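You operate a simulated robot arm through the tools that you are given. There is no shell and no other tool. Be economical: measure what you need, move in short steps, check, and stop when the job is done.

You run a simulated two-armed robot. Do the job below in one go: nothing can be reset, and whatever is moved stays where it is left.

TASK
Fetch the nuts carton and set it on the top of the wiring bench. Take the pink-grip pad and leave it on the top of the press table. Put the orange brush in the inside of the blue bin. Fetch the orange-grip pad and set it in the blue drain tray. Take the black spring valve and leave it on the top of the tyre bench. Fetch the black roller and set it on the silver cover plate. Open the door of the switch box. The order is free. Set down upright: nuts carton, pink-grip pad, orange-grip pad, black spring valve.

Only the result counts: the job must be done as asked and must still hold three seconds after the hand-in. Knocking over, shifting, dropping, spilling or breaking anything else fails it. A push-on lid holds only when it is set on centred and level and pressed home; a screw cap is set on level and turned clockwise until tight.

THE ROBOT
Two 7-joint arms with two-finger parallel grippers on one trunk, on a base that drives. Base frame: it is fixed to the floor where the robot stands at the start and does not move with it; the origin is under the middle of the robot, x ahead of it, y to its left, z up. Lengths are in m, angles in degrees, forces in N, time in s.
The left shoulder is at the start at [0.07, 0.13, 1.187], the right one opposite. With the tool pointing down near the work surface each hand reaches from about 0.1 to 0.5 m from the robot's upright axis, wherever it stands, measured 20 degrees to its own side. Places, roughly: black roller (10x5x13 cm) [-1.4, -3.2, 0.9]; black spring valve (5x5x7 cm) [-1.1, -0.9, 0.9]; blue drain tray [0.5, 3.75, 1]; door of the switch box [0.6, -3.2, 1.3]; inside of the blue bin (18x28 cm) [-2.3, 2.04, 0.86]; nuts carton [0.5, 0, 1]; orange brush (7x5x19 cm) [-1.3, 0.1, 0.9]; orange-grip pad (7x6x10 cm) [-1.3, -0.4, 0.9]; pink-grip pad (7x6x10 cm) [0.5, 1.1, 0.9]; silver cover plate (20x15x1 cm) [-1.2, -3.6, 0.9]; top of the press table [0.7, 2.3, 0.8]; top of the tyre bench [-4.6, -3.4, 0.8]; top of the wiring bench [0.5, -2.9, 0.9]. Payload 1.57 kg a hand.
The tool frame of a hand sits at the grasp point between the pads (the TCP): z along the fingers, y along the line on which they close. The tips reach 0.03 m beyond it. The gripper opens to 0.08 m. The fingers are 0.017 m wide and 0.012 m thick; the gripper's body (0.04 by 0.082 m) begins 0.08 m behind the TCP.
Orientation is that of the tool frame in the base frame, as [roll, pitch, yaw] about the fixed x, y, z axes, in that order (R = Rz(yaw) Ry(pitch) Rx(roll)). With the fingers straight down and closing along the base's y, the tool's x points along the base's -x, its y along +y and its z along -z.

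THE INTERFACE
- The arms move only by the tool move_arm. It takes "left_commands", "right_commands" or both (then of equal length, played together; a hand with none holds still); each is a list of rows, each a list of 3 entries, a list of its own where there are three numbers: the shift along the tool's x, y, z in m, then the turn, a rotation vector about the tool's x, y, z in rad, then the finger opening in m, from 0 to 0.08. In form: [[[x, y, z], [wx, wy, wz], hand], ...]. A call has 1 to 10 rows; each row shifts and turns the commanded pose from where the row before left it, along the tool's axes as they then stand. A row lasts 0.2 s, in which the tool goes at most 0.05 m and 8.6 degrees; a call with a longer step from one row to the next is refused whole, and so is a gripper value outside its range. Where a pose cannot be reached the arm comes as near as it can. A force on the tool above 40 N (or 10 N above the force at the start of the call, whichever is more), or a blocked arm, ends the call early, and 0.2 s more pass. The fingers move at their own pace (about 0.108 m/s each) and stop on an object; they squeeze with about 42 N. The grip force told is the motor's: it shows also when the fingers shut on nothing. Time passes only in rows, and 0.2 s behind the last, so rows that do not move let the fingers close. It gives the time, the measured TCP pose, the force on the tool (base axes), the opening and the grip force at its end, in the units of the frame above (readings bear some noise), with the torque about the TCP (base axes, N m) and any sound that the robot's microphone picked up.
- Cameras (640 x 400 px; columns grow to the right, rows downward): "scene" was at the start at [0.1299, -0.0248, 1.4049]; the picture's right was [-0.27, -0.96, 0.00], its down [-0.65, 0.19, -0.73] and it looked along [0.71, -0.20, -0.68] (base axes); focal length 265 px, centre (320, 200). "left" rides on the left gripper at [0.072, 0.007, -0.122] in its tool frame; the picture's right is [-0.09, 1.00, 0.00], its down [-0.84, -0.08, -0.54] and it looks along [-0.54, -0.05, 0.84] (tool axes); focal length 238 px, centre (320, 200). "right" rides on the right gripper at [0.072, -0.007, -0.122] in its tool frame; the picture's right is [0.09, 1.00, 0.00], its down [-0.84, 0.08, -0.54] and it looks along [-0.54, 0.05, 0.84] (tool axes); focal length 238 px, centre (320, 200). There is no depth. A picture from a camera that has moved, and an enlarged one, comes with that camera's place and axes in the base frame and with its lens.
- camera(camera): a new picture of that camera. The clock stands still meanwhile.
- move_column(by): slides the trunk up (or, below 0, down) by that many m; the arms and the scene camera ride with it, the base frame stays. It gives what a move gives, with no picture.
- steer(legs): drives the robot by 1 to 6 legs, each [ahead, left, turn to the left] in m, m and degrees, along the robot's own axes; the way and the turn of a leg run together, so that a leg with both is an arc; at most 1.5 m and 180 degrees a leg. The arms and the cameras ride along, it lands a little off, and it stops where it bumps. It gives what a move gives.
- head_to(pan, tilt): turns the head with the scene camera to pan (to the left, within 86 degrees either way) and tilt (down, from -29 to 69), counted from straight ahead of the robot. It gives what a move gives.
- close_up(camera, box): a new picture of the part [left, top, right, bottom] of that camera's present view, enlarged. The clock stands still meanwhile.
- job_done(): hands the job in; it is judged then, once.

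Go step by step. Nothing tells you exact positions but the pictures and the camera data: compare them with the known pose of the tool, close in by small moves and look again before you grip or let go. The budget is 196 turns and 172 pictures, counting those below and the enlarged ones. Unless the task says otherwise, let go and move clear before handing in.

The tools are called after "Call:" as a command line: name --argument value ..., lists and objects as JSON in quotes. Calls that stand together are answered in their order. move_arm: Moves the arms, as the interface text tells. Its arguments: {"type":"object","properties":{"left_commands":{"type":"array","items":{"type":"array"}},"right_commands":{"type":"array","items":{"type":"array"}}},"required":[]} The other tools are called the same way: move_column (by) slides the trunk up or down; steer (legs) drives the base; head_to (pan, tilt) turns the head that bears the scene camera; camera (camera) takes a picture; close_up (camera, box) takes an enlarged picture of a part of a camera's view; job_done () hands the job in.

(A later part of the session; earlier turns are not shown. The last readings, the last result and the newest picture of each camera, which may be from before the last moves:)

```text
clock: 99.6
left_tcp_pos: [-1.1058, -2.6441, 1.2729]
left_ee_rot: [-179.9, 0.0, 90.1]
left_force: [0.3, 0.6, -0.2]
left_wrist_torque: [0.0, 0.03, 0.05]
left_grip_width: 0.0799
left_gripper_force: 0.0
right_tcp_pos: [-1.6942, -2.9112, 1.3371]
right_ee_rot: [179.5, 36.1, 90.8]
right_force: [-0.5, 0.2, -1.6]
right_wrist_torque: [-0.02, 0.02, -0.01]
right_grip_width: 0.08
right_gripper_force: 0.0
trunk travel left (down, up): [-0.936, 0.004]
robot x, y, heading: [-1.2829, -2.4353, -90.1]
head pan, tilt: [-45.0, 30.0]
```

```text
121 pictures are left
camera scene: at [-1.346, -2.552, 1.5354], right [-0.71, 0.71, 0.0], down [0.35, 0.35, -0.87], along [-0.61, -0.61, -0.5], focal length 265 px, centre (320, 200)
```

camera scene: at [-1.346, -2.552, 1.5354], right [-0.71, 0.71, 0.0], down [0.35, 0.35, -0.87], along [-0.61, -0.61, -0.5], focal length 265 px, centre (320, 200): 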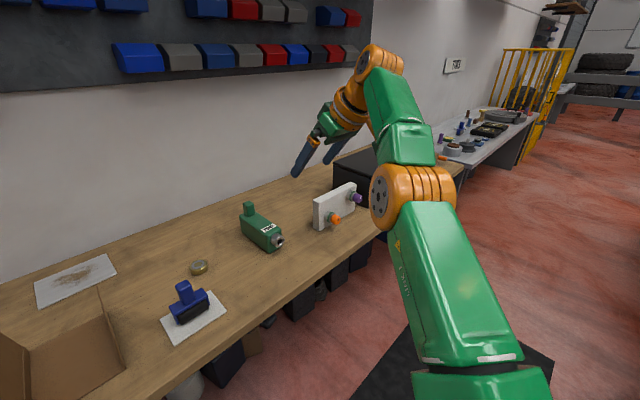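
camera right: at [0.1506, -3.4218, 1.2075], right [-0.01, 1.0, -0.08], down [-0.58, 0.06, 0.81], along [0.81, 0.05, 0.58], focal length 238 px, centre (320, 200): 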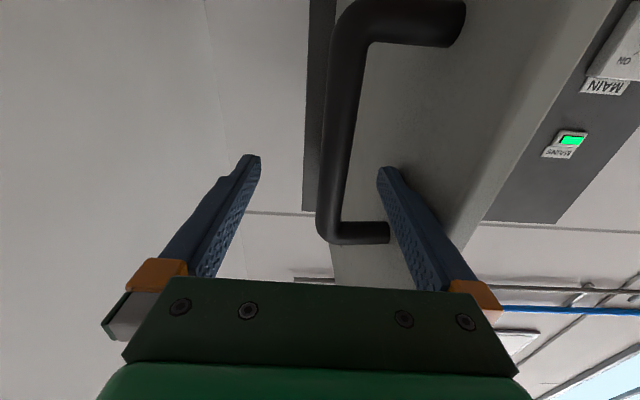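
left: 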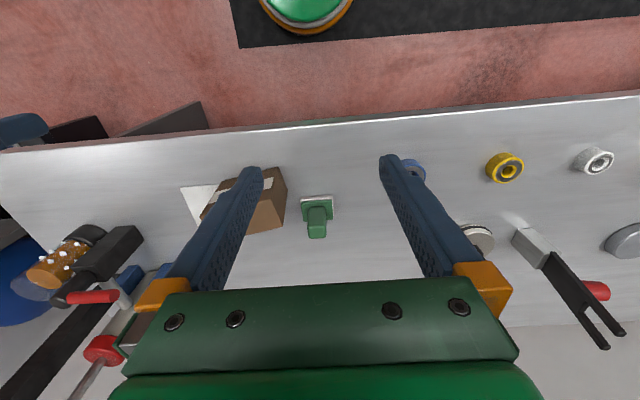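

Call:
move_arm --right_commands '[[[0.03, 0, 0], [0, 0.13, 0], 0.08], [[0.03, 0, 0.01], [0, 0.13, 0], 0.08], [[0.03, 0, 0.02], [0, 0.13, 0], 0.08], [[0.03, 0, 0.02], [0, 0.13, 0], 0.08], [[0.03, 0, 0.02], [0, 0.11, 0], 0.08], [[0.03, 0, 0.02], [0, 0, 0], 0.08], [[0.02, 0.02, 0.02], [0, 0, 0], 0.08], [[0, 0.03, 0.02], [0, 0, 0], 0.08], [[0, 0.03, 0.02], [0, 0, 0], 0.08], [[0, 0.03, 0.02], [0, 0, 0], 0.08]]'

Call:
move_arm --right_commands '[[[0, 0.03, 0], [0, 0, 0], 0.08], [[0, 0.03, 0], [0, 0, 0], 0.08], [[0, 0.03, 0], [0, 0, 0], 0.08]]'

Call:
camera --camera "scene"

```text
clock: 101.8
left_tcp_pos: [-1.1059, -2.6434, 1.2727]
left_ee_rot: [-179.9, 0.0, 90.1]
left_force: [-0.2, 0.9, -0.6]
left_wrist_torque: [0.02, -0.02, 0.02]
left_grip_width: 0.08
left_gripper_force: 0.0
right_tcp_pos: [-1.7094, -2.8181, 1.23]
right_ee_rot: [179.5, 0.1, 91.1]
right_force: [1.0, -0.3, 0.5]
right_wrist_torque: [0.0, 0.01, -0.01]
right_grip_width: 0.08
right_gripper_force: 0.0
right hand out of reach, approached as far as the arm can: row 2, 3, 4, 5, 6, 7, 8, 9, 10
trunk travel left (down, up): [-0.936, 0.004]
robot x, y, heading: [-1.2797, -2.4358, -89.9]
head pan, tilt: [-45.0, 30.0]
```

```text
clock: 102.6
left_tcp_pos: [-1.1044, -2.6429, 1.2733]
left_ee_rot: [-180.0, 0.0, 90.2]
left_force: [0.2, -0.6, 0.0]
left_wrist_torque: [0.03, -0.03, 0.02]
left_grip_width: 0.0801
left_gripper_force: 0.1
right_tcp_pos: [-1.7087, -2.8185, 1.2316]
right_ee_rot: [179.6, 0.1, 91.2]
right_force: [0.3, -0.2, -0.4]
right_wrist_torque: [0.0, 0.01, 0.01]
right_grip_width: 0.08
right_gripper_force: 0.0
right hand out of reach, approached as far as the arm can: row 1, 2, 3
trunk travel left (down, up): [-0.936, 0.004]
robot x, y, heading: [-1.2791, -2.4353, -90.0]
head pan, tilt: [-45.0, 30.0]
```

```text
120 pictures are left
camera scene: at [-1.3463, -2.5521, 1.5354], right [-0.71, 0.71, 0.0], down [0.35, 0.35, -0.87], along [-0.61, -0.61, -0.5], focal length 265 px, centre (320, 200)
```

scene: 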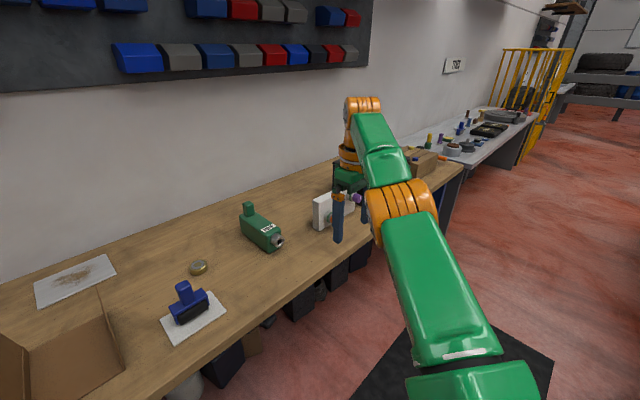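

The right arm's wrist seems to be in an awkward fold. I'll try unwinding it with a yaw turn, then moving inward.

Call:
move_arm --right_commands '[[[0, 0, 0], [0, 0, 0.14], 0.08], [[0, 0, 0], [0, 0, 0.14], 0.08], [[0, 0, 0], [0, 0, 0.14], 0.08], [[0, 0, 0], [0, 0, 0.14], 0.08], [[0, 0, 0], [0, 0, 0.14], 0.08], [[0, 0, 0], [0, 0, 0.14], 0.08]]'

Call:
move_arm --right_commands '[[[0.02, 0.02, 0], [0, 0, 0], 0.08], [[0.02, 0.02, 0], [0, 0, 0], 0.08], [[0.02, 0.02, 0], [0, 0, 0], 0.08], [[0.02, 0.02, 0], [0, 0, 0], 0.08]]'

```text
clock: 104.0
left_tcp_pos: [-1.1048, -2.643, 1.2733]
left_ee_rot: [-180.0, 0.0, 90.2]
left_force: [-0.3, -0.8, -0.2]
left_wrist_torque: [-0.01, -0.01, 0.0]
left_grip_width: 0.0802
left_gripper_force: 0.1
right_tcp_pos: [-1.7085, -2.8181, 1.2314]
right_ee_rot: [179.6, -0.4, 42.9]
right_force: [-0.3, 1.0, -0.3]
right_wrist_torque: [-0.03, 0.01, 0.02]
right_grip_width: 0.08
right_gripper_force: 0.1
trunk travel left (down, up): [-0.936, 0.004]
robot x, y, heading: [-1.2806, -2.4365, -89.9]
head pan, tilt: [-45.0, 30.0]
```

```text
clock: 105.0
left_tcp_pos: [-1.1063, -2.6442, 1.2735]
left_ee_rot: [179.9, 0.0, 90.1]
left_force: [-0.5, 0.5, -0.3]
left_wrist_torque: [-0.03, 0.0, -0.03]
left_grip_width: 0.0803
left_gripper_force: 0.2
right_tcp_pos: [-1.6982, -2.8228, 1.233]
right_ee_rot: [179.6, -0.4, 43.1]
right_force: [-0.3, -0.8, -0.3]
right_wrist_torque: [-0.02, -0.03, 0.04]
right_grip_width: 0.0801
right_gripper_force: 0.0
right hand out of reach, approached as far as the arm can: row 1, 2, 3, 4
trunk travel left (down, up): [-0.936, 0.004]
robot x, y, heading: [-1.282, -2.4339, -90.0]
head pan, tilt: [-45.0, 30.0]
```

Call:
move_arm --right_commands '[[[0.02, -0.022, 0], [0, 0, 0], 0.08], [[0.02, -0.022, 0], [0, 0, 0], 0.08], [[0.02, -0.022, 0], [0, 0, 0], 0.08], [[0.02, -0.022, 0], [0, 0, 0], 0.08], [[0.02, -0.022, 0], [0, 0, 0], 0.08]]'

Call:
camera --camera "scene"

```text
clock: 106.2
left_tcp_pos: [-1.1062, -2.6421, 1.2734]
left_ee_rot: [179.9, 0.0, 90.1]
left_force: [-0.1, -0.2, -0.6]
left_wrist_torque: [0.0, 0.03, 0.0]
left_grip_width: 0.08
left_gripper_force: 0.1
right_tcp_pos: [-1.7539, -2.7531, 1.2606]
right_ee_rot: [179.6, -0.4, 43.1]
right_force: [0.1, 0.6, -0.1]
right_wrist_torque: [-0.02, 0.0, 0.02]
right_grip_width: 0.0799
right_gripper_force: 0.1
right hand out of reach, approached as far as the arm can: row 1, 2, 3, 4, 5
trunk travel left (down, up): [-0.936, 0.004]
robot x, y, heading: [-1.2824, -2.4349, -89.9]
head pan, tilt: [-45.0, 30.0]
```

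```text
119 pictures are left
camera scene: at [-1.3469, -2.5506, 1.5355], right [-0.71, 0.71, 0.0], down [0.35, 0.35, -0.87], along [-0.61, -0.61, -0.5], focal length 265 px, centre (320, 200)
```

scene: 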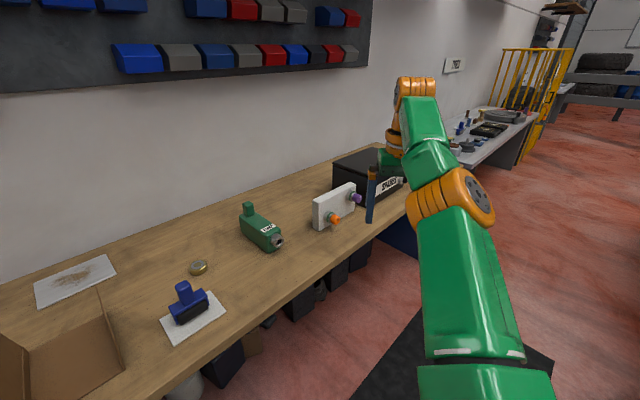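

Call:
move_arm --right_commands '[[[-0.04, -0.004, 0], [0, 0, 0], 0.08], [[-0.04, -0.004, 0], [0, 0, 0], 0.08], [[-0.04, -0.004, 0], [0, 0, 0], 0.08], [[-0.04, -0.004, 0], [0, 0, 0], 0.08], [[-0.04, -0.004, 0], [0, 0, 0], 0.08]]'

Call:
move_arm --right_commands '[[[0.03, 0, 0.02], [0, 0, 0], 0.08], [[0.03, 0, 0.02], [0, 0, 0], 0.08], [[0.03, 0, 0.02], [0, 0, 0], 0.08], [[0.03, 0, 0.02], [0, 0, 0], 0.08], [[0.03, 0, 0.02], [0, 0, 0], 0.08], [[0.03, 0, 0.02], [0, 0, 0], 0.08], [[0.03, 0, 0.0], [0, 0, 0], 0.08], [[0.03, 0, 0.0], [0, 0, 0], 0.08]]'

Call:
camera --camera "scene"

```text
clock: 107.4
left_tcp_pos: [-1.1048, -2.6419, 1.273]
left_ee_rot: [-180.0, 0.1, 90.1]
left_force: [0.4, 0.1, 0.3]
left_wrist_torque: [-0.07, 0.03, 0.0]
left_grip_width: 0.0798
left_gripper_force: 0.1
right_tcp_pos: [-1.7585, -2.7525, 1.2603]
right_ee_rot: [179.7, -0.3, 43.1]
right_force: [0.3, -0.2, -0.1]
right_wrist_torque: [-0.01, 0.0, 0.01]
right_grip_width: 0.0799
right_gripper_force: 0.0
right hand out of reach, approached as far as the arm can: row 1, 2, 3, 4, 5
trunk travel left (down, up): [-0.936, 0.004]
robot x, y, heading: [-1.2806, -2.4374, -90.0]
head pan, tilt: [-45.0, 30.0]
```

```text
clock: 109.2
left_tcp_pos: [-1.106, -2.643, 1.2731]
left_ee_rot: [-179.9, 0.0, 90.0]
left_force: [0.5, -0.3, 0.2]
left_wrist_torque: [0.02, -0.02, 0.01]
left_grip_width: 0.0796
left_gripper_force: 0.1
right_tcp_pos: [-1.7578, -2.7456, 1.2704]
right_ee_rot: [179.7, -0.4, 43.1]
right_force: [0.2, 0.2, -0.2]
right_wrist_torque: [-0.03, 0.02, 0.04]
right_grip_width: 0.0801
right_gripper_force: 0.1
right hand out of reach, approached as far as the arm can: row 1, 2, 3, 4, 5, 6, 7, 8
trunk travel left (down, up): [-0.936, 0.004]
robot x, y, heading: [-1.2784, -2.4363, -89.9]
head pan, tilt: [-45.0, 30.0]
```

```text
118 pictures are left
camera scene: at [-1.3461, -2.5517, 1.5354], right [-0.71, 0.71, 0.0], down [0.35, 0.35, -0.87], along [-0.61, -0.61, -0.5], focal length 265 px, centre (320, 200)
```

scene: 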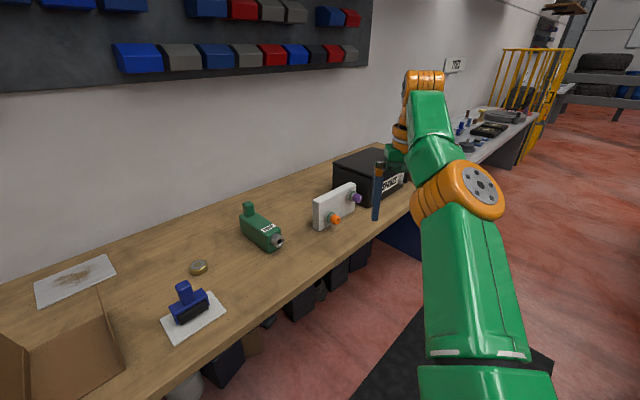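

Things went wrong when I pitched the hand down while it was far out to the side. I'll reverse that: pitch it horizontal again, bring it inward, then pitch it down close to the body.

Call:
move_arm --right_commands '[[[0, 0, 0], [0, 0, -0.14], 0.08], [[0, 0, 0], [0, 0, -0.14], 0.08], [[0, 0, 0], [0, 0, -0.14], 0.08], [[0, 0, 0], [0, 0, -0.14], 0.08], [[0, 0, 0], [0, 0, -0.14], 0.08], [[0, 0, 0], [0, 0, -0.14], 0.08], [[0, 0, 0], [0, -0.14, 0], 0.08], [[0, 0, 0], [0, -0.14, 0], 0.08], [[0, 0, 0], [0, -0.14, 0], 0.08], [[0, 0, 0], [0, -0.14, 0], 0.08]]'

Call:
move_arm --right_commands '[[[0, 0, 0], [0, -0.14, 0], 0.08], [[0, 0, 0], [0, -0.14, 0], 0.08], [[0, 0, 0], [0, -0.14, 0], 0.08], [[0, 0, 0], [0, -0.14, 0], 0.08], [[0, 0, 0], [0, -0.14, 0], 0.08], [[0, 0, 0], [0, -0.14, 0], 0.08], [[0, 0, 0], [0, -0.14, 0], 0.08], [[0, 0.03, -0.02], [0, 0, 0], 0.08], [[0, 0.03, -0.02], [0, 0, 0], 0.08], [[0, 0.03, -0.02], [0, 0, 0], 0.08]]'

```text
clock: 111.4
left_tcp_pos: [-1.1068, -2.643, 1.2739]
left_ee_rot: [-180.0, 0.0, 90.1]
left_force: [-0.5, 0.2, -0.2]
left_wrist_torque: [-0.03, -0.02, 0.01]
left_grip_width: 0.0804
left_gripper_force: 0.1
right_tcp_pos: [-1.8089, -2.7743, 1.2968]
right_ee_rot: [179.3, 32.3, 90.9]
right_force: [0.5, -0.7, -0.4]
right_wrist_torque: [0.01, -0.06, -0.01]
right_grip_width: 0.0799
right_gripper_force: 0.1
right hand out of reach, approached as far as the arm can: row 7, 8, 9, 10
trunk travel left (down, up): [-0.936, 0.004]
robot x, y, heading: [-1.2809, -2.4357, -89.8]
head pan, tilt: [-45.0, 30.0]
```

```text
clock: 113.6
left_tcp_pos: [-1.1059, -2.6414, 1.2734]
left_ee_rot: [180.0, -0.1, 90.0]
left_force: [-1.8, 0.0, -0.1]
left_wrist_torque: [0.0, 0.02, -0.01]
left_grip_width: 0.0799
left_gripper_force: 0.1
right_tcp_pos: [-1.8777, -2.7454, 1.326]
right_ee_rot: [165.5, 88.3, 76.7]
right_force: [-0.5, 0.1, -0.2]
right_wrist_torque: [-0.05, 0.01, -0.01]
right_grip_width: 0.08
right_gripper_force: 0.3
right hand out of reach, approached as far as the arm can: row 1, 2, 3, 4, 5, 6, 8, 9, 10
trunk travel left (down, up): [-0.936, 0.004]
robot x, y, heading: [-1.2778, -2.4373, -90.0]
head pan, tilt: [-45.0, 30.0]
```

Call:
move_arm --right_commands '[[[0.01, 0, 0.04], [0, 0, 0], 0.08], [[0, 0.01, 0.04], [0, 0, 0], 0.08], [[0, 0.02, 0.04], [0, 0, 0], 0.08], [[0, 0.02, 0.04], [0, 0, 0], 0.08], [[0, 0.03, 0.03], [0, 0, 0], 0.08], [[0, 0.03, 0.03], [0, 0, 0], 0.08], [[0, 0.04, 0.02], [0, 0, 0], 0.08], [[0, 0.04, 0], [0, 0, 0], 0.08], [[0, 0.04, 0], [0, 0, 0], 0.08]]'

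Call:
camera --camera "scene"

```text
clock: 115.6
left_tcp_pos: [-1.107, -2.6431, 1.2721]
left_ee_rot: [180.0, -0.1, 90.1]
left_force: [-0.3, 1.1, 0.3]
left_wrist_torque: [0.02, 0.01, 0.0]
left_grip_width: 0.0802
left_gripper_force: 0.0
right_tcp_pos: [-1.7446, -3.0007, 1.415]
right_ee_rot: [164.5, 88.2, 75.5]
right_force: [-0.4, 0.7, 1.6]
right_wrist_torque: [0.0, 0.0, -0.01]
right_grip_width: 0.0801
right_gripper_force: 0.1
right hand out of reach, approached as far as the arm can: row 3, 4, 5, 6, 7, 8, 9
trunk travel left (down, up): [-0.936, 0.004]
robot x, y, heading: [-1.2787, -2.4371, -90.1]
head pan, tilt: [-45.0, 30.0]
```

```text
117 pictures are left
camera scene: at [-1.3466, -2.5514, 1.5354], right [-0.71, 0.71, 0.0], down [0.35, 0.35, -0.87], along [-0.61, -0.61, -0.5], focal length 265 px, centre (320, 200)
```

scene: 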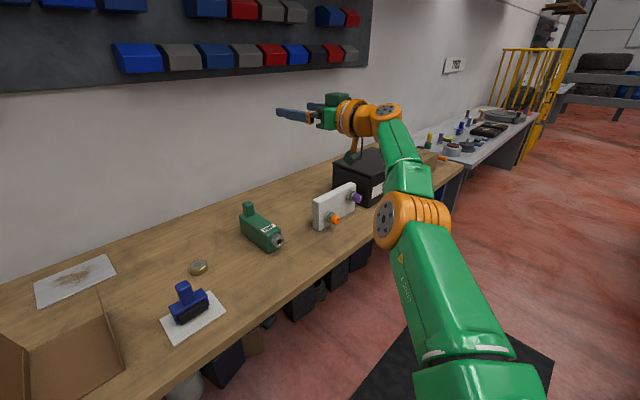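

Call:
move_arm --right_commands '[[[-0.012, -0.035, 0.031], [0, 0, 0], 0.08], [[-0.012, -0.035, 0.031], [0, 0, 0], 0.08], [[-0.012, -0.035, 0.031], [0, 0, 0], 0.08], [[-0.012, -0.035, 0.031], [0, 0, 0], 0.08], [[-0.012, -0.035, 0.031], [0, 0, 0], 0.08], [[-0.012, -0.035, 0.031], [0, 0, 0], 0.08]]'

Call:
move_arm --right_commands '[[[0.012, 0.035, -0.031], [0, 0, 0], 0.08], [[0.012, 0.035, -0.031], [0, 0, 0], 0.08], [[0.012, 0.035, -0.031], [0, 0, 0], 0.08], [[0.012, 0.035, -0.031], [0, 0, 0], 0.08], [[0.012, 0.035, -0.031], [0, 0, 0], 0.08]]'

```text
clock: 117.0
left_tcp_pos: [-1.1049, -2.6428, 1.2739]
left_ee_rot: [-180.0, 0.1, 90.1]
left_force: [0.4, 0.0, 0.5]
left_wrist_torque: [0.0, 0.01, -0.03]
left_grip_width: 0.0802
left_gripper_force: 0.1
right_tcp_pos: [-1.7397, -3.0052, 1.417]
right_ee_rot: [165.6, 88.3, 76.7]
right_force: [-0.3, -0.1, 0.1]
right_wrist_torque: [0.0, 0.0, 0.01]
right_grip_width: 0.0801
right_gripper_force: 0.1
right hand out of reach, approached as far as the arm can: row 1, 2, 3, 4, 5, 6
trunk travel left (down, up): [-0.936, 0.004]
robot x, y, heading: [-1.2833, -2.4377, -90.0]
head pan, tilt: [-45.0, 30.0]
```

```text
clock: 118.2
left_tcp_pos: [-1.1045, -2.6441, 1.2725]
left_ee_rot: [-179.9, 0.1, 90.1]
left_force: [-0.1, 0.5, -0.4]
left_wrist_torque: [0.02, 0.0, -0.01]
left_grip_width: 0.0803
left_gripper_force: 0.1
right_tcp_pos: [-1.7228, -3.0077, 1.4441]
right_ee_rot: [165.9, 88.2, 77.2]
right_force: [0.4, 0.6, -0.4]
right_wrist_torque: [0.01, 0.01, -0.06]
right_grip_width: 0.0801
right_gripper_force: 0.1
right hand out of reach, approached as far as the arm can: row 1, 2, 3, 4, 5
trunk travel left (down, up): [-0.936, 0.004]
robot x, y, heading: [-1.2842, -2.4365, -90.0]
head pan, tilt: [-45.0, 30.0]
```

The limit is probably in the wrist roll, because the first +80 degree turn also reduced reach. I'll try rolling the hand the other way and then moving inward.

Call:
move_arm --right_commands '[[[0, 0, 0], [0, 0, -0.14], 0.08], [[0, 0, 0], [0, 0, -0.14], 0.08], [[0, 0, 0], [0, 0, -0.14], 0.08], [[0, 0, 0], [0, 0, -0.14], 0.08], [[0, 0, 0], [0, 0, -0.14], 0.08], [[0, 0, 0], [0, 0, -0.14], 0.08], [[0, 0, 0], [0, 0, -0.14], 0.08], [[0, 0, 0], [0, 0, -0.14], 0.08], [[0, 0, 0], [0, 0, -0.14], 0.08], [[0, 0, 0], [0, 0, -0.14], 0.08]]'

Call:
camera --camera "scene"

```text
clock: 120.4
left_tcp_pos: [-1.1058, -2.6425, 1.2741]
left_ee_rot: [-180.0, 0.1, 90.1]
left_force: [0.4, 0.3, 0.5]
left_wrist_torque: [0.0, -0.03, 0.03]
left_grip_width: 0.0799
left_gripper_force: 0.0
right_tcp_pos: [-1.7243, -3.0063, 1.4414]
right_ee_rot: [-91.9, 10.1, -178.9]
right_force: [-0.1, 1.1, -1.2]
right_wrist_torque: [0.0, -0.01, 0.0]
right_grip_width: 0.08
right_gripper_force: 0.0
trunk travel left (down, up): [-0.936, 0.004]
robot x, y, heading: [-1.2842, -2.4371, -90.2]
head pan, tilt: [-45.0, 30.0]
```

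```text
116 pictures are left
camera scene: at [-1.3462, -2.552, 1.5354], right [-0.71, 0.71, 0.0], down [0.35, 0.35, -0.87], along [-0.61, -0.61, -0.5], focal length 265 px, centre (320, 200)
```

scene: 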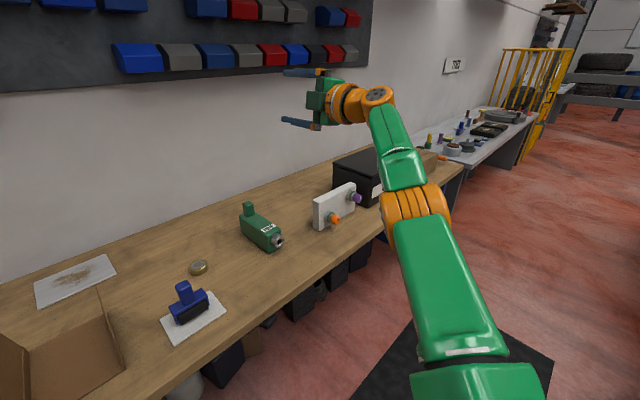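

Call:
move_arm --right_commands '[[[-0.035, 0, -0.01], [0, 0, 0], 0.08], [[-0.035, 0, -0.01], [0, 0, 0], 0.08], [[-0.035, 0, -0.01], [0, 0, 0], 0.08], [[-0.035, 0, -0.01], [0, 0, 0], 0.08], [[-0.03, 0.02, -0.01], [0, 0, 0], 0.08], [[-0.03, 0.02, -0.01], [0, 0, 0], 0.08], [[-0.03, 0.02, -0.01], [0, 0, 0], 0.08]]'

Call:
camera --camera "scene"

```text
clock: 122.0
left_tcp_pos: [-1.1061, -2.6439, 1.2737]
left_ee_rot: [179.9, 0.0, 90.1]
left_force: [0.4, 0.0, -0.2]
left_wrist_torque: [0.0, 0.02, 0.02]
left_grip_width: 0.0798
left_gripper_force: 0.0
right_tcp_pos: [-1.6962, -3.0156, 1.4698]
right_ee_rot: [-91.8, 10.3, -179.1]
right_force: [-0.2, -0.5, 0.5]
right_wrist_torque: [-0.01, 0.0, -0.01]
right_grip_width: 0.0798
right_gripper_force: 0.0
right hand out of reach, approached as far as the arm can: row 1, 2, 3, 4, 5, 6, 7
trunk travel left (down, up): [-0.936, 0.004]
robot x, y, heading: [-1.2817, -2.4341, -90.0]
head pan, tilt: [-45.0, 30.0]
```

```text
115 pictures are left
camera scene: at [-1.3467, -2.5522, 1.5354], right [-0.71, 0.71, 0.0], down [0.35, 0.35, -0.87], along [-0.61, -0.61, -0.5], focal length 265 px, centre (320, 200)
```

scene: 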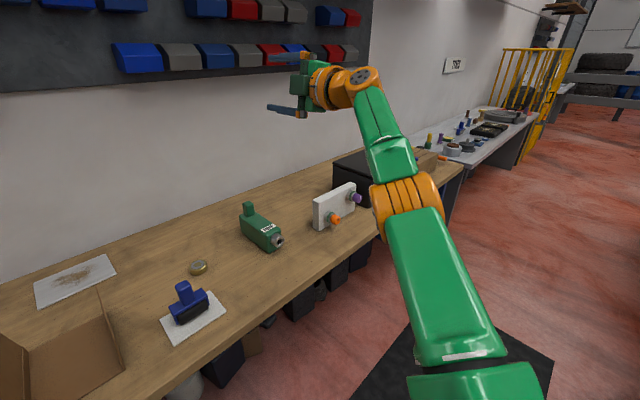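

The arm looks fully straight, which is singular for in-and-out moves. I'll try to break the elbow loose with a large downward tangential move, then retract.

Call:
move_arm --right_commands '[[[0, 0.045, 0], [0, 0, 0], 0.08], [[0, 0.045, 0], [0, 0, 0], 0.08], [[0, 0.045, 0], [0, 0, 0], 0.08], [[0, 0.045, 0], [0, 0, 0], 0.08], [[0, 0, -0.045], [0, 0, 0], 0.08], [[0, 0, -0.045], [0, 0, 0], 0.08], [[0, 0, -0.045], [0, 0, 0], 0.08]]'

Call:
camera --camera "scene"

```text
clock: 123.6
left_tcp_pos: [-1.1065, -2.6421, 1.274]
left_ee_rot: [-180.0, 0.2, 90.1]
left_force: [0.1, 0.2, 0.0]
left_wrist_torque: [-0.02, -0.03, 0.02]
left_grip_width: 0.0798
left_gripper_force: 0.0
right_tcp_pos: [-1.7597, -2.9556, 1.4589]
right_ee_rot: [-91.8, 10.3, -179.0]
right_force: [-0.7, 0.3, 0.0]
right_wrist_torque: [0.01, 0.0, -0.02]
right_grip_width: 0.0802
right_gripper_force: 0.1
right hand out of reach, approached as far as the arm can: row 1, 2, 3, 4, 5, 6, 7
trunk travel left (down, up): [-0.936, 0.004]
robot x, y, heading: [-1.2824, -2.4386, -90.1]
head pan, tilt: [-45.0, 30.0]
```

```text
114 pictures are left
camera scene: at [-1.3467, -2.55, 1.5355], right [-0.71, 0.71, 0.0], down [0.35, 0.35, -0.87], along [-0.61, -0.61, -0.5], focal length 265 px, centre (320, 200)
```

scene: 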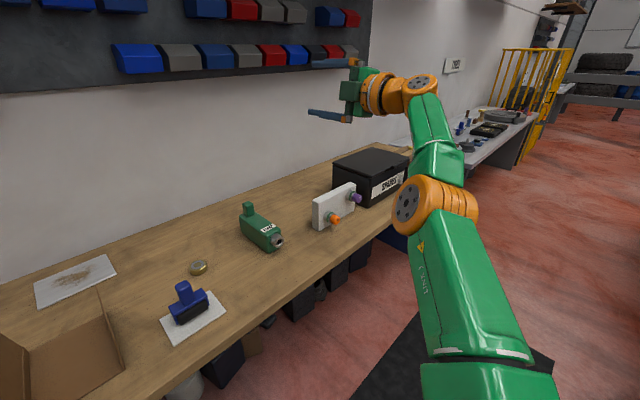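

Call:
move_arm --right_commands '[[[0, 0, 0], [0, 0.14, 0], 0.08], [[0, 0, 0], [0, 0.14, 0], 0.08], [[0, 0, 0], [0, 0.14, 0], 0.08], [[0, 0, 0], [0, 0.14, 0], 0.08], [[0, 0, 0], [0, 0.14, 0], 0.08], [[0, 0, 0], [0, 0.14, 0], 0.08], [[0, 0, 0], [0, 0.14, 0], 0.08], [[0, 0.03, 0], [0, 0, 0], 0.08], [[0, 0.03, 0], [0, 0, 0], 0.08], [[0, 0.03, 0], [0, 0, 0], 0.08]]'

Call:
camera --camera "scene"

```text
clock: 125.8
left_tcp_pos: [-1.1058, -2.6428, 1.2734]
left_ee_rot: [-180.0, 0.0, 90.1]
left_force: [-0.6, 0.5, -0.2]
left_wrist_torque: [-0.03, -0.01, -0.02]
left_grip_width: 0.0801
left_gripper_force: 0.1
right_tcp_pos: [-1.884, -2.9428, 1.3924]
right_ee_rot: [-99.2, 4.9, 128.7]
right_force: [-0.1, 0.1, -0.1]
right_wrist_torque: [0.01, -0.04, 0.01]
right_grip_width: 0.0802
right_gripper_force: 0.1
right hand out of reach, approached as far as the arm can: row 1, 2, 3, 4, 5, 6, 7, 8, 9, 10
trunk travel left (down, up): [-0.936, 0.004]
robot x, y, heading: [-1.2827, -2.4344, -89.8]
head pan, tilt: [-45.0, 30.0]
```

```text
113 pictures are left
camera scene: at [-1.3462, -2.5518, 1.5354], right [-0.71, 0.71, 0.0], down [0.35, 0.35, -0.87], along [-0.61, -0.61, -0.5], focal length 265 px, centre (320, 200)
```

scene: 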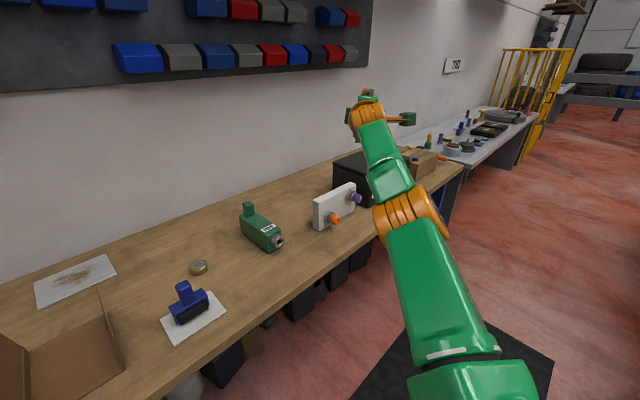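

Call:
move_arm --right_commands '[[[0, 0, -0.04], [0, 0, 0], 0.08], [[0, 0, -0.04], [0, 0, 0], 0.08], [[0, 0, -0.04], [0, 0, 0], 0.08], [[0, 0, -0.04], [0, 0, 0], 0.08], [[0, 0, -0.04], [0, 0, 0], 0.08]]'

```text
clock: 127.0
left_tcp_pos: [-1.1053, -2.6435, 1.2738]
left_ee_rot: [-179.9, 0.0, 90.0]
left_force: [-0.1, -0.4, 0.3]
left_wrist_torque: [0.04, -0.01, 0.01]
left_grip_width: 0.0799
left_gripper_force: 0.1
right_tcp_pos: [-1.863, -2.9312, 1.4478]
right_ee_rot: [-99.2, 5.0, 128.7]
right_force: [-0.7, 0.4, 0.1]
right_wrist_torque: [-0.01, -0.03, -0.03]
right_grip_width: 0.0799
right_gripper_force: 0.0
right hand out of reach, approached as far as the arm can: row 1, 2, 3, 4, 5
trunk travel left (down, up): [-0.936, 0.004]
robot x, y, heading: [-1.2795, -2.4391, -90.1]
head pan, tilt: [-45.0, 30.0]
```

Call:
move_arm --right_commands '[[[0, 0, -0.02], [-0.14, 0, 0], 0.08], [[0, 0, -0.02], [-0.14, 0, 0], 0.08], [[0, 0, -0.02], [-0.14, 0, 0], 0.08], [[0, 0, -0.02], [-0.14, 0, 0], 0.08], [[0, 0, -0.02], [-0.14, 0, 0], 0.08], [[0, 0, -0.02], [-0.14, 0, 0], 0.08], [[0, 0, -0.02], [-0.14, 0, 0], 0.08], [[0, 0, -0.02], [-0.14, 0, 0], 0.08]]'

Call:
camera --camera "scene"

```text
clock: 128.8
left_tcp_pos: [-1.1056, -2.6425, 1.2735]
left_ee_rot: [-180.0, 0.0, 90.1]
left_force: [-0.5, -0.1, 0.1]
left_wrist_torque: [-0.01, -0.01, -0.03]
left_grip_width: 0.0801
left_gripper_force: 0.0
right_tcp_pos: [-1.7372, -2.7636, 1.3773]
right_ee_rot: [-163.4, 4.9, 128.6]
right_force: [-0.4, 0.2, 0.3]
right_wrist_torque: [0.0, 0.01, 0.01]
right_grip_width: 0.0799
right_gripper_force: 0.2
right hand out of reach, approached as far as the arm can: row 1, 2, 3, 4, 5, 6, 7, 8
trunk travel left (down, up): [-0.936, 0.004]
robot x, y, heading: [-1.285, -2.4341, -90.1]
head pan, tilt: [-45.0, 30.0]
```

```text
112 pictures are left
camera scene: at [-1.346, -2.5513, 1.5355], right [-0.71, 0.71, 0.0], down [0.35, 0.35, -0.87], along [-0.61, -0.61, -0.5], focal length 265 px, centre (320, 200)
```

scene: 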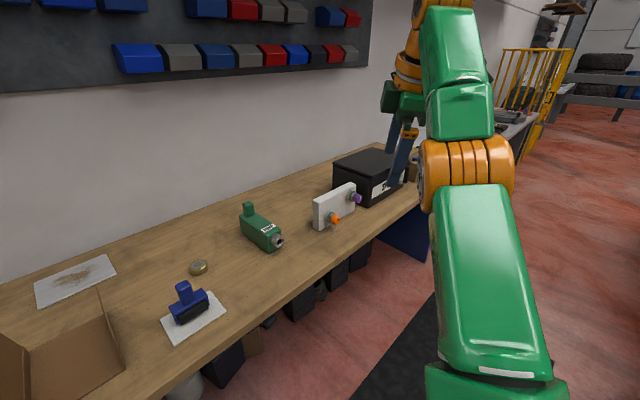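

The right arm is stuck straight, but it's parked high and clear, so I'll work with the left arm only and keep it well within reach. I'll tilt the left hand 35 degrees forward and extend it while driving in front of the roller.

Call:
move_arm --left_commands '[[[0, 0, 0], [0, -0.122, 0], 0.08], [[0, 0, 0], [0, -0.122, 0], 0.08], [[0, 0, 0], [0, -0.122, 0], 0.08], [[0, 0, 0], [0, -0.122, 0], 0.08], [[0, 0, 0], [0, -0.122, 0], 0.08], [[-0.0328, 0, 0.023], [0, 0, 0], 0.08], [[-0.0328, 0, 0.023], [0, 0, 0], 0.08], [[-0.0328, 0, 0.023], [0, 0, 0], 0.08], [[-0.0328, 0, 0.023], [0, 0, 0], 0.08], [[0, 0, 0], [0, 0, 0], 0.08]]'

Call:
steer --legs '[[0.0, -0.34, 0]]'

Call:
head_to --pan 10 --tilt 50

Call:
camera --camera "scene"

```text
clock: 129.8
left_tcp_pos: [-1.1067, -2.6454, 1.2816]
left_ee_rot: [-179.6, 27.6, 90.3]
left_force: [-4.8, 3.1, 14.2]
left_wrist_torque: [1.67, -0.59, 0.62]
left_grip_width: 0.0801
left_gripper_force: 0.2
left hand out of reach, approached as far as the arm can: row 4, 5
right_tcp_pos: [-1.7392, -2.7644, 1.376]
right_ee_rot: [-163.2, 4.9, 128.6]
right_force: [0.6, -0.2, -0.1]
right_wrist_torque: [0.02, 0.02, 0.01]
right_grip_width: 0.0796
right_gripper_force: 0.1
trunk travel left (down, up): [-0.936, 0.004]
robot x, y, heading: [-1.2818, -2.4384, -90.1]
head pan, tilt: [-45.0, 30.0]
stopped in row 5 (left hand): the force on the tool passed its limit at 47 N (the readings are from after the stop); the commanded pose is now the measured one
```

```text
clock: 132.1
left_tcp_pos: [-1.4456, -2.6452, 1.281]
left_ee_rot: [-179.5, 27.5, 90.1]
left_force: [-9.2, 0.6, 25.0]
left_wrist_torque: [3.1, -1.17, 1.25]
left_grip_width: 0.0801
left_gripper_force: 0.0
right_tcp_pos: [-2.078, -2.7632, 1.3772]
right_ee_rot: [-163.3, 4.9, 128.5]
right_force: [0.5, -0.5, 0.7]
right_wrist_torque: [-0.01, 0.05, -0.01]
right_grip_width: 0.08
right_gripper_force: 0.1
trunk travel left (down, up): [-0.936, 0.004]
robot x, y, heading: [-1.6252, -2.4414, -90.2]
head pan, tilt: [-45.0, 30.0]
```

```text
clock: 133.3
left_tcp_pos: [-1.4475, -2.6453, 1.2815]
left_ee_rot: [-179.6, 27.5, 90.2]
left_force: [-8.4, -0.1, 18.6]
left_wrist_torque: [2.47, -1.0, 1.13]
left_grip_width: 0.0799
left_gripper_force: 0.2
right_tcp_pos: [-2.081, -2.7632, 1.3759]
right_ee_rot: [-163.3, 4.9, 128.4]
right_force: [0.9, -0.4, -0.5]
right_wrist_torque: [0.02, -0.05, -0.01]
right_grip_width: 0.0799
right_gripper_force: 0.1
trunk travel left (down, up): [-0.936, 0.004]
robot x, y, heading: [-1.6226, -2.431, -90.1]
head pan, tilt: [10.0, 50.0]
```

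```text
111 pictures are left
camera scene: at [-1.6109, -2.5632, 1.5059], right [-0.99, -0.17, 0.0], down [-0.13, 0.75, -0.64], along [0.11, -0.63, -0.77], focal length 265 px, centre (320, 200)
```

scene: 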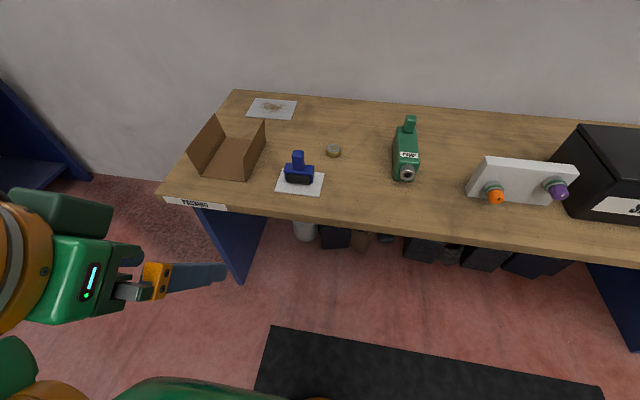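

The left hand is pressing against the robot's own body, so I'll move it straight forward before any more tilting.

Call:
move_arm --left_commands '[[[-0.0266, 0, 0.0139], [0, 0, 0], 0.08], [[-0.0266, 0, 0.0139], [0, 0, 0], 0.08], [[-0.0355, 0, 0.0185], [0, 0, 0], 0.08], [[-0.0355, 0, 0.0185], [0, 0, 0], 0.08], [[-0.0355, 0, 0.0185], [0, 0, 0], 0.08], [[0, 0, 0], [0, -0.13, 0], 0.08], [[0, 0, 0], [0, 0, 0], 0.08]]'

Call:
camera --camera "left"

```text
clock: 134.9
left_tcp_pos: [-1.4495, -2.8246, 1.2825]
left_ee_rot: [-179.6, 35.2, 90.2]
left_force: [0.3, 1.9, -0.7]
left_wrist_torque: [-0.02, 0.03, 0.03]
left_grip_width: 0.0801
left_gripper_force: 0.2
right_tcp_pos: [-2.0804, -2.7623, 1.3771]
right_ee_rot: [-163.3, 4.9, 128.4]
right_force: [0.3, 0.5, -0.2]
right_wrist_torque: [0.0, 0.02, 0.02]
right_grip_width: 0.0804
right_gripper_force: 0.0
trunk travel left (down, up): [-0.936, 0.004]
robot x, y, heading: [-1.6258, -2.4358, -90.3]
head pan, tilt: [10.0, 50.0]
```

```text
110 pictures are left
camera left: at [-1.4426, -2.6971, 1.3418], right [1.0, -0.08, 0.05], down [-0.07, -0.37, 0.93], along [-0.05, -0.93, -0.38], focal length 238 px, centre (320, 200)
```

left: 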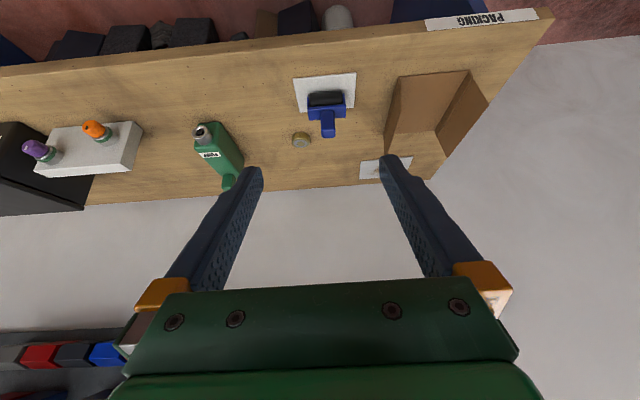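

The left hand works well at this tilt. The roller handle is at about (-1.445, -3.13) with its top at 1.0. I'll lower the trunk, drive in, and bring the hand to a pre-grasp point.

Call:
move_column --by -0.12

Call:
steer --legs '[[0.155, 0, 0]]'

Call:
move_arm --left_commands '[[[-0.008, 0, 0.038], [0, 0, 0], 0.08], [[-0.008, 0, 0.038], [0, 0, 0], 0.08], [[-0.008, 0, 0.038], [0, 0, 0], 0.08], [[0, 0, 0], [0, 0, 0], 0.08]]'

Call:
camera --camera "left"

Call:
camera --camera "scene"

```text
clock: 136.4
left_tcp_pos: [-1.4481, -2.8257, 1.1619]
left_ee_rot: [-179.7, 35.0, 90.2]
left_force: [-0.3, 0.1, -0.6]
left_wrist_torque: [-0.02, -0.01, -0.01]
left_grip_width: 0.0798
left_gripper_force: 0.0
right_tcp_pos: [-2.0805, -2.7619, 1.2561]
right_ee_rot: [-163.2, 4.9, 128.4]
right_force: [0.2, -0.3, 0.8]
right_wrist_torque: [-0.01, -0.01, -0.01]
right_grip_width: 0.0801
right_gripper_force: 0.1
trunk travel left (down, up): [-0.816, 0.124]
robot x, y, heading: [-1.6202, -2.4365, -90.4]
head pan, tilt: [10.0, 50.0]
```

```text
clock: 137.8
left_tcp_pos: [-1.4491, -2.9745, 1.1637]
left_ee_rot: [-179.6, 35.2, 90.3]
left_force: [-0.3, -0.5, -0.1]
left_wrist_torque: [0.01, -0.03, -0.01]
left_grip_width: 0.0806
left_gripper_force: 0.1
right_tcp_pos: [-2.0821, -2.913, 1.2589]
right_ee_rot: [-163.2, 5.0, 128.5]
right_force: [0.2, 0.3, -0.7]
right_wrist_torque: [0.01, 0.0, 0.02]
right_grip_width: 0.0801
right_gripper_force: 0.1
trunk travel left (down, up): [-0.816, 0.124]
robot x, y, heading: [-1.6186, -2.5856, -89.8]
head pan, tilt: [10.0, 50.0]
```

```text
clock: 138.8
left_tcp_pos: [-1.4498, -3.0631, 1.0827]
left_ee_rot: [-179.7, 35.0, 90.2]
left_force: [1.2, 1.0, 0.1]
left_wrist_torque: [-0.02, -0.02, -0.02]
left_grip_width: 0.0798
left_gripper_force: 0.0
right_tcp_pos: [-2.0802, -2.9164, 1.2571]
right_ee_rot: [-163.3, 5.0, 128.5]
right_force: [0.0, 0.3, -0.5]
right_wrist_torque: [0.0, 0.06, -0.01]
right_grip_width: 0.0802
right_gripper_force: 0.1
trunk travel left (down, up): [-0.816, 0.124]
robot x, y, heading: [-1.6238, -2.5908, -90.2]
head pan, tilt: [10.0, 50.0]
```

```text
109 pictures are left
camera left: at [-1.4432, -2.9359, 1.1422], right [1.0, -0.07, 0.05], down [-0.07, -0.37, 0.92], along [-0.05, -0.92, -0.38], focal length 238 px, centre (320, 200)
```

left: 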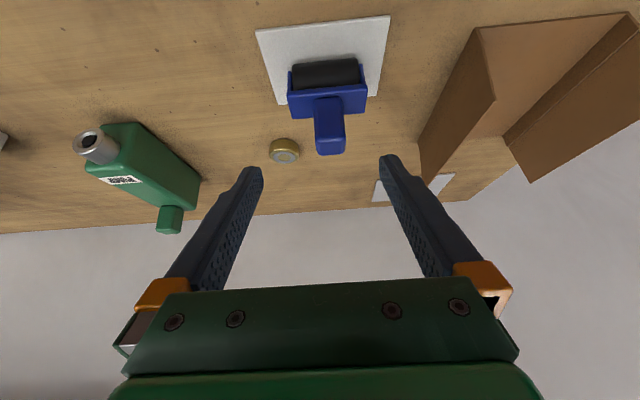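

```text
108 pictures are left
camera scene: at [-1.6112, -2.7162, 1.3859], right [-0.99, -0.17, 0.0], down [-0.13, 0.75, -0.64], along [0.11, -0.63, -0.77], focal length 265 px, centre (320, 200)
```

scene: 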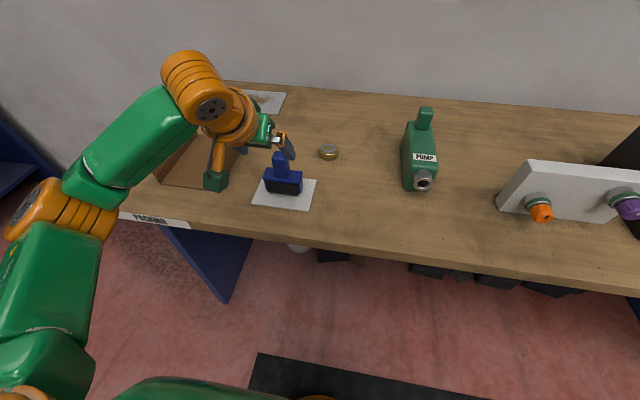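

Call:
move_arm --left_commands '[[[0.002, 0.002, 0.032], [0, 0, 0], 0.08], [[0.002, 0.002, 0.032], [0, 0, 0], 0.08], [[0.002, 0.002, 0.032], [0, 0, 0], 0.08], [[0.002, 0.001, 0.032], [0, 0, 0], 0.08], [[0, 0, 0], [0, 0, 0], 0.08]]'

Call:
camera --camera "left"

Call:
close_up --camera "scene" --box '[170, 90, 350, 220]'

```text
clock: 140.0
left_tcp_pos: [-1.4425, -3.1317, 0.9726]
left_ee_rot: [-179.5, 35.2, 90.2]
left_force: [0.5, 0.1, -0.4]
left_wrist_torque: [0.01, -0.03, -0.02]
left_grip_width: 0.0801
left_gripper_force: 0.1
right_tcp_pos: [-2.0797, -2.9163, 1.2564]
right_ee_rot: [-163.3, 4.9, 128.5]
right_force: [-1.0, -0.6, -0.2]
right_wrist_torque: [0.0, 0.0, -0.02]
right_grip_width: 0.0799
right_gripper_force: 0.0
trunk travel left (down, up): [-0.816, 0.124]
robot x, y, heading: [-1.6237, -2.5906, -90.0]
head pan, tilt: [10.0, 50.0]
```

```text
107 pictures are left
camera left: at [-1.437, -3.0034, 1.0328], right [1.0, -0.07, 0.05], down [-0.07, -0.37, 0.92], along [-0.05, -0.92, -0.38], focal length 238 px, centre (320, 200)
```

left: 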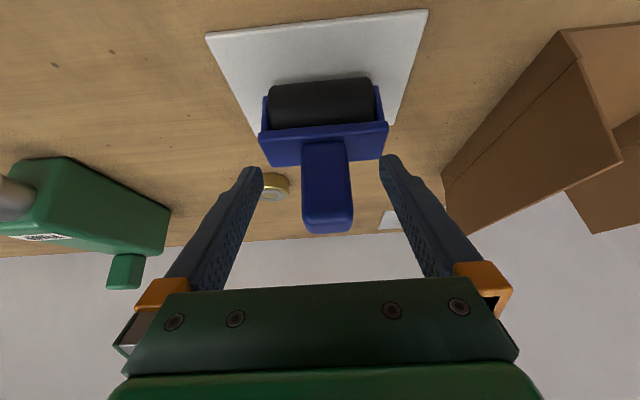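

```text
3.08 times, centred on (260, 155) of scene
camera zoom: at [-1.6112, -2.7162, 1.3859], right [-0.99, -0.17, 0.0], down [-0.13, 0.75, -0.64], along [0.11, -0.63, -0.77], focal length 816 px, centre (505, 338)
```

zoom: 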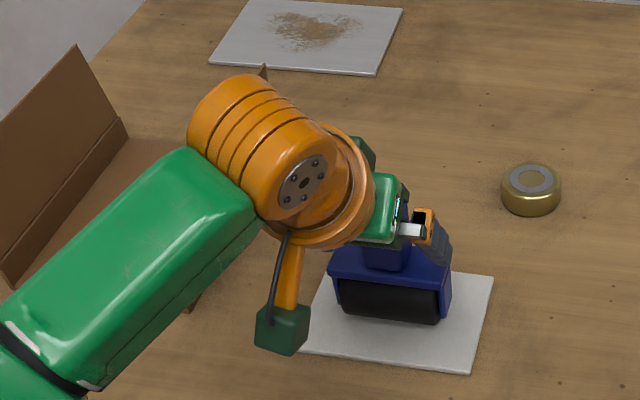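

The handle sits between the pads, so I'll close and lift.

Call:
move_arm --left_commands '[[[0, 0, 0], [0, 0, 0], 0.01], [[0, 0, 0], [0, 0, 0], 0.01], [[0, 0, 0], [0, 0, 0], 0.01], [[0, 0, 0], [0, 0, 0], 0.01]]'

Call:
move_column --by 0.12

Call:
camera --camera "left"

```text
clock: 141.0
left_tcp_pos: [-1.4428, -3.1311, 0.9728]
left_ee_rot: [-179.6, 35.1, 90.4]
left_force: [0.3, -0.2, 1.0]
left_wrist_torque: [-0.02, -0.06, 0.05]
left_grip_width: 0.0333
left_gripper_force: 41.2
right_tcp_pos: [-2.0807, -2.9173, 1.2571]
right_ee_rot: [-163.3, 4.9, 128.5]
right_force: [0.3, -1.1, -0.1]
right_wrist_torque: [0.01, 0.01, -0.01]
right_grip_width: 0.0803
right_gripper_force: 0.0
trunk travel left (down, up): [-0.816, 0.124]
robot x, y, heading: [-1.6257, -2.5875, -90.2]
head pan, tilt: [10.0, 50.0]
```

```text
clock: 142.5
left_tcp_pos: [-1.4429, -3.1323, 1.0928]
left_ee_rot: [-179.7, 35.0, 90.3]
left_force: [-0.5, -0.7, -3.8]
left_wrist_torque: [0.13, -0.03, 0.04]
left_grip_width: 0.0334
left_gripper_force: 41.1
right_tcp_pos: [-2.0806, -2.9176, 1.3764]
right_ee_rot: [-163.3, 4.7, 128.5]
right_force: [-0.2, -0.8, -0.9]
right_wrist_torque: [0.01, 0.01, 0.01]
right_grip_width: 0.0799
right_gripper_force: 0.0
trunk travel left (down, up): [-0.936, 0.004]
robot x, y, heading: [-1.6256, -2.5912, -89.8]
head pan, tilt: [10.0, 50.0]
```

```text
105 pictures are left
camera left: at [-1.4366, -3.0045, 1.1525], right [1.0, -0.07, 0.05], down [-0.07, -0.38, 0.92], along [-0.05, -0.92, -0.38], focal length 238 px, centre (320, 200)
```

left: 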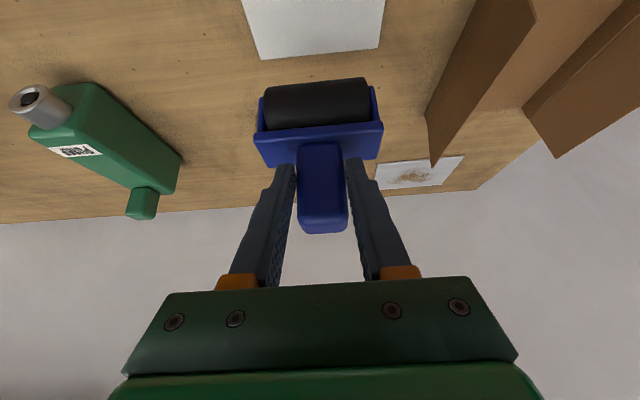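

The roller is held. I'll carry it around to the left end of the bench, where the plate is closer, and turn to face it.

Call:
steer --legs '[[-0.24, 0, 0], [0, 1.17, 0], [0, 0, -70]]'

Call:
head_to --pan 20 --tilt 40

Call:
camera --camera "scene"

```text
clock: 152.8
left_tcp_pos: [-0.9113, -2.7104, 1.0912]
left_ee_rot: [-179.6, 35.1, 20.6]
left_force: [0.3, 0.4, -2.6]
left_wrist_torque: [0.06, -0.11, 0.01]
left_grip_width: 0.0332
left_gripper_force: 41.2
right_tcp_pos: [-0.9331, -2.0364, 1.3759]
right_ee_rot: [-163.3, 4.9, 58.8]
right_force: [0.3, -0.4, -0.6]
right_wrist_torque: [-0.04, 0.0, -0.02]
right_grip_width: 0.0801
right_gripper_force: 0.0
trunk travel left (down, up): [-0.936, 0.004]
robot x, y, heading: [-0.4656, -2.3476, -160.0]
head pan, tilt: [10.0, 50.0]
```

```text
clock: 153.5
left_tcp_pos: [-0.9114, -2.7112, 1.0917]
left_ee_rot: [-179.6, 35.0, 20.6]
left_force: [0.3, -0.7, -3.7]
left_wrist_torque: [0.04, -0.11, -0.03]
left_grip_width: 0.0334
left_gripper_force: 40.8
right_tcp_pos: [-0.9337, -2.0373, 1.376]
right_ee_rot: [-163.3, 4.9, 58.9]
right_force: [-0.4, -0.2, -0.9]
right_wrist_torque: [0.05, 0.0, 0.01]
right_grip_width: 0.0798
right_gripper_force: 0.0
trunk travel left (down, up): [-0.936, 0.004]
robot x, y, heading: [-0.4644, -2.3518, -159.8]
head pan, tilt: [20.0, 40.0]
```

```text
104 pictures are left
camera scene: at [-0.5788, -2.4255, 1.5198], right [-0.65, 0.76, 0.0], down [0.49, 0.42, -0.76], along [-0.58, -0.49, -0.64], focal length 265 px, centre (320, 200)
```

scene: 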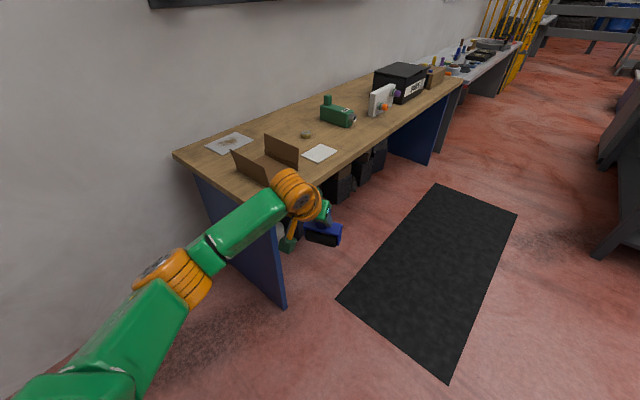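

Call:
steer --legs '[[0.27, 0.75, 0]]'

Call:
camera --camera "scene"

Call:
camera --camera "left"

```text
clock: 157.8
left_tcp_pos: [-0.8989, -3.5102, 1.0928]
left_ee_rot: [-179.6, 35.1, 21.2]
left_force: [-0.6, 0.5, -3.4]
left_wrist_torque: [0.01, -0.1, -0.02]
left_grip_width: 0.0335
left_gripper_force: 41.0
right_tcp_pos: [-0.9264, -2.8377, 1.3755]
right_ee_rot: [-163.4, 4.9, 59.5]
right_force: [-0.1, 0.4, 0.7]
right_wrist_torque: [-0.02, 0.01, 0.01]
right_grip_width: 0.0802
right_gripper_force: 0.0
trunk travel left (down, up): [-0.936, 0.004]
robot x, y, heading: [-0.4556, -3.1502, -159.2]
head pan, tilt: [20.0, 40.0]
```

```text
103 pictures are left
camera scene: at [-0.5684, -3.2223, 1.52], right [-0.65, 0.76, 0.0], down [0.49, 0.42, -0.77], along [-0.58, -0.5, -0.64], focal length 265 px, centre (320, 200)
```

scene: 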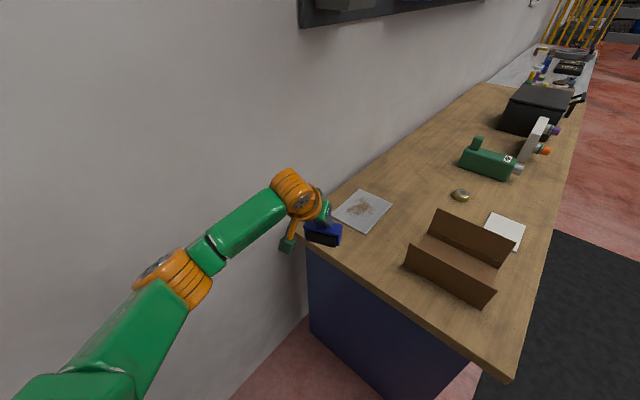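

```text
102 pictures are left
camera left: at [-0.7768, -3.4719, 1.1529], right [0.29, -0.96, 0.05], down [-0.38, -0.07, 0.92], along [-0.88, -0.28, -0.38], focal length 238 px, centre (320, 200)
```

left: 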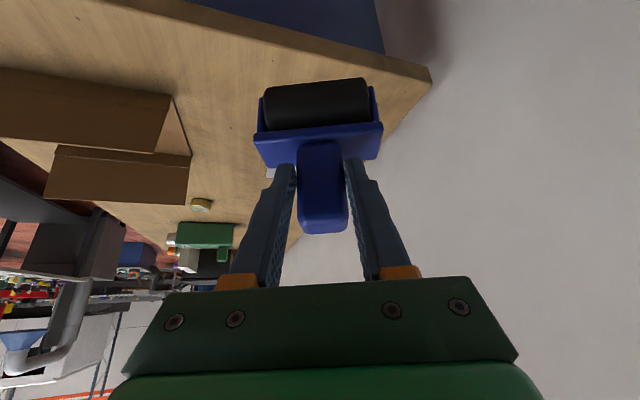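

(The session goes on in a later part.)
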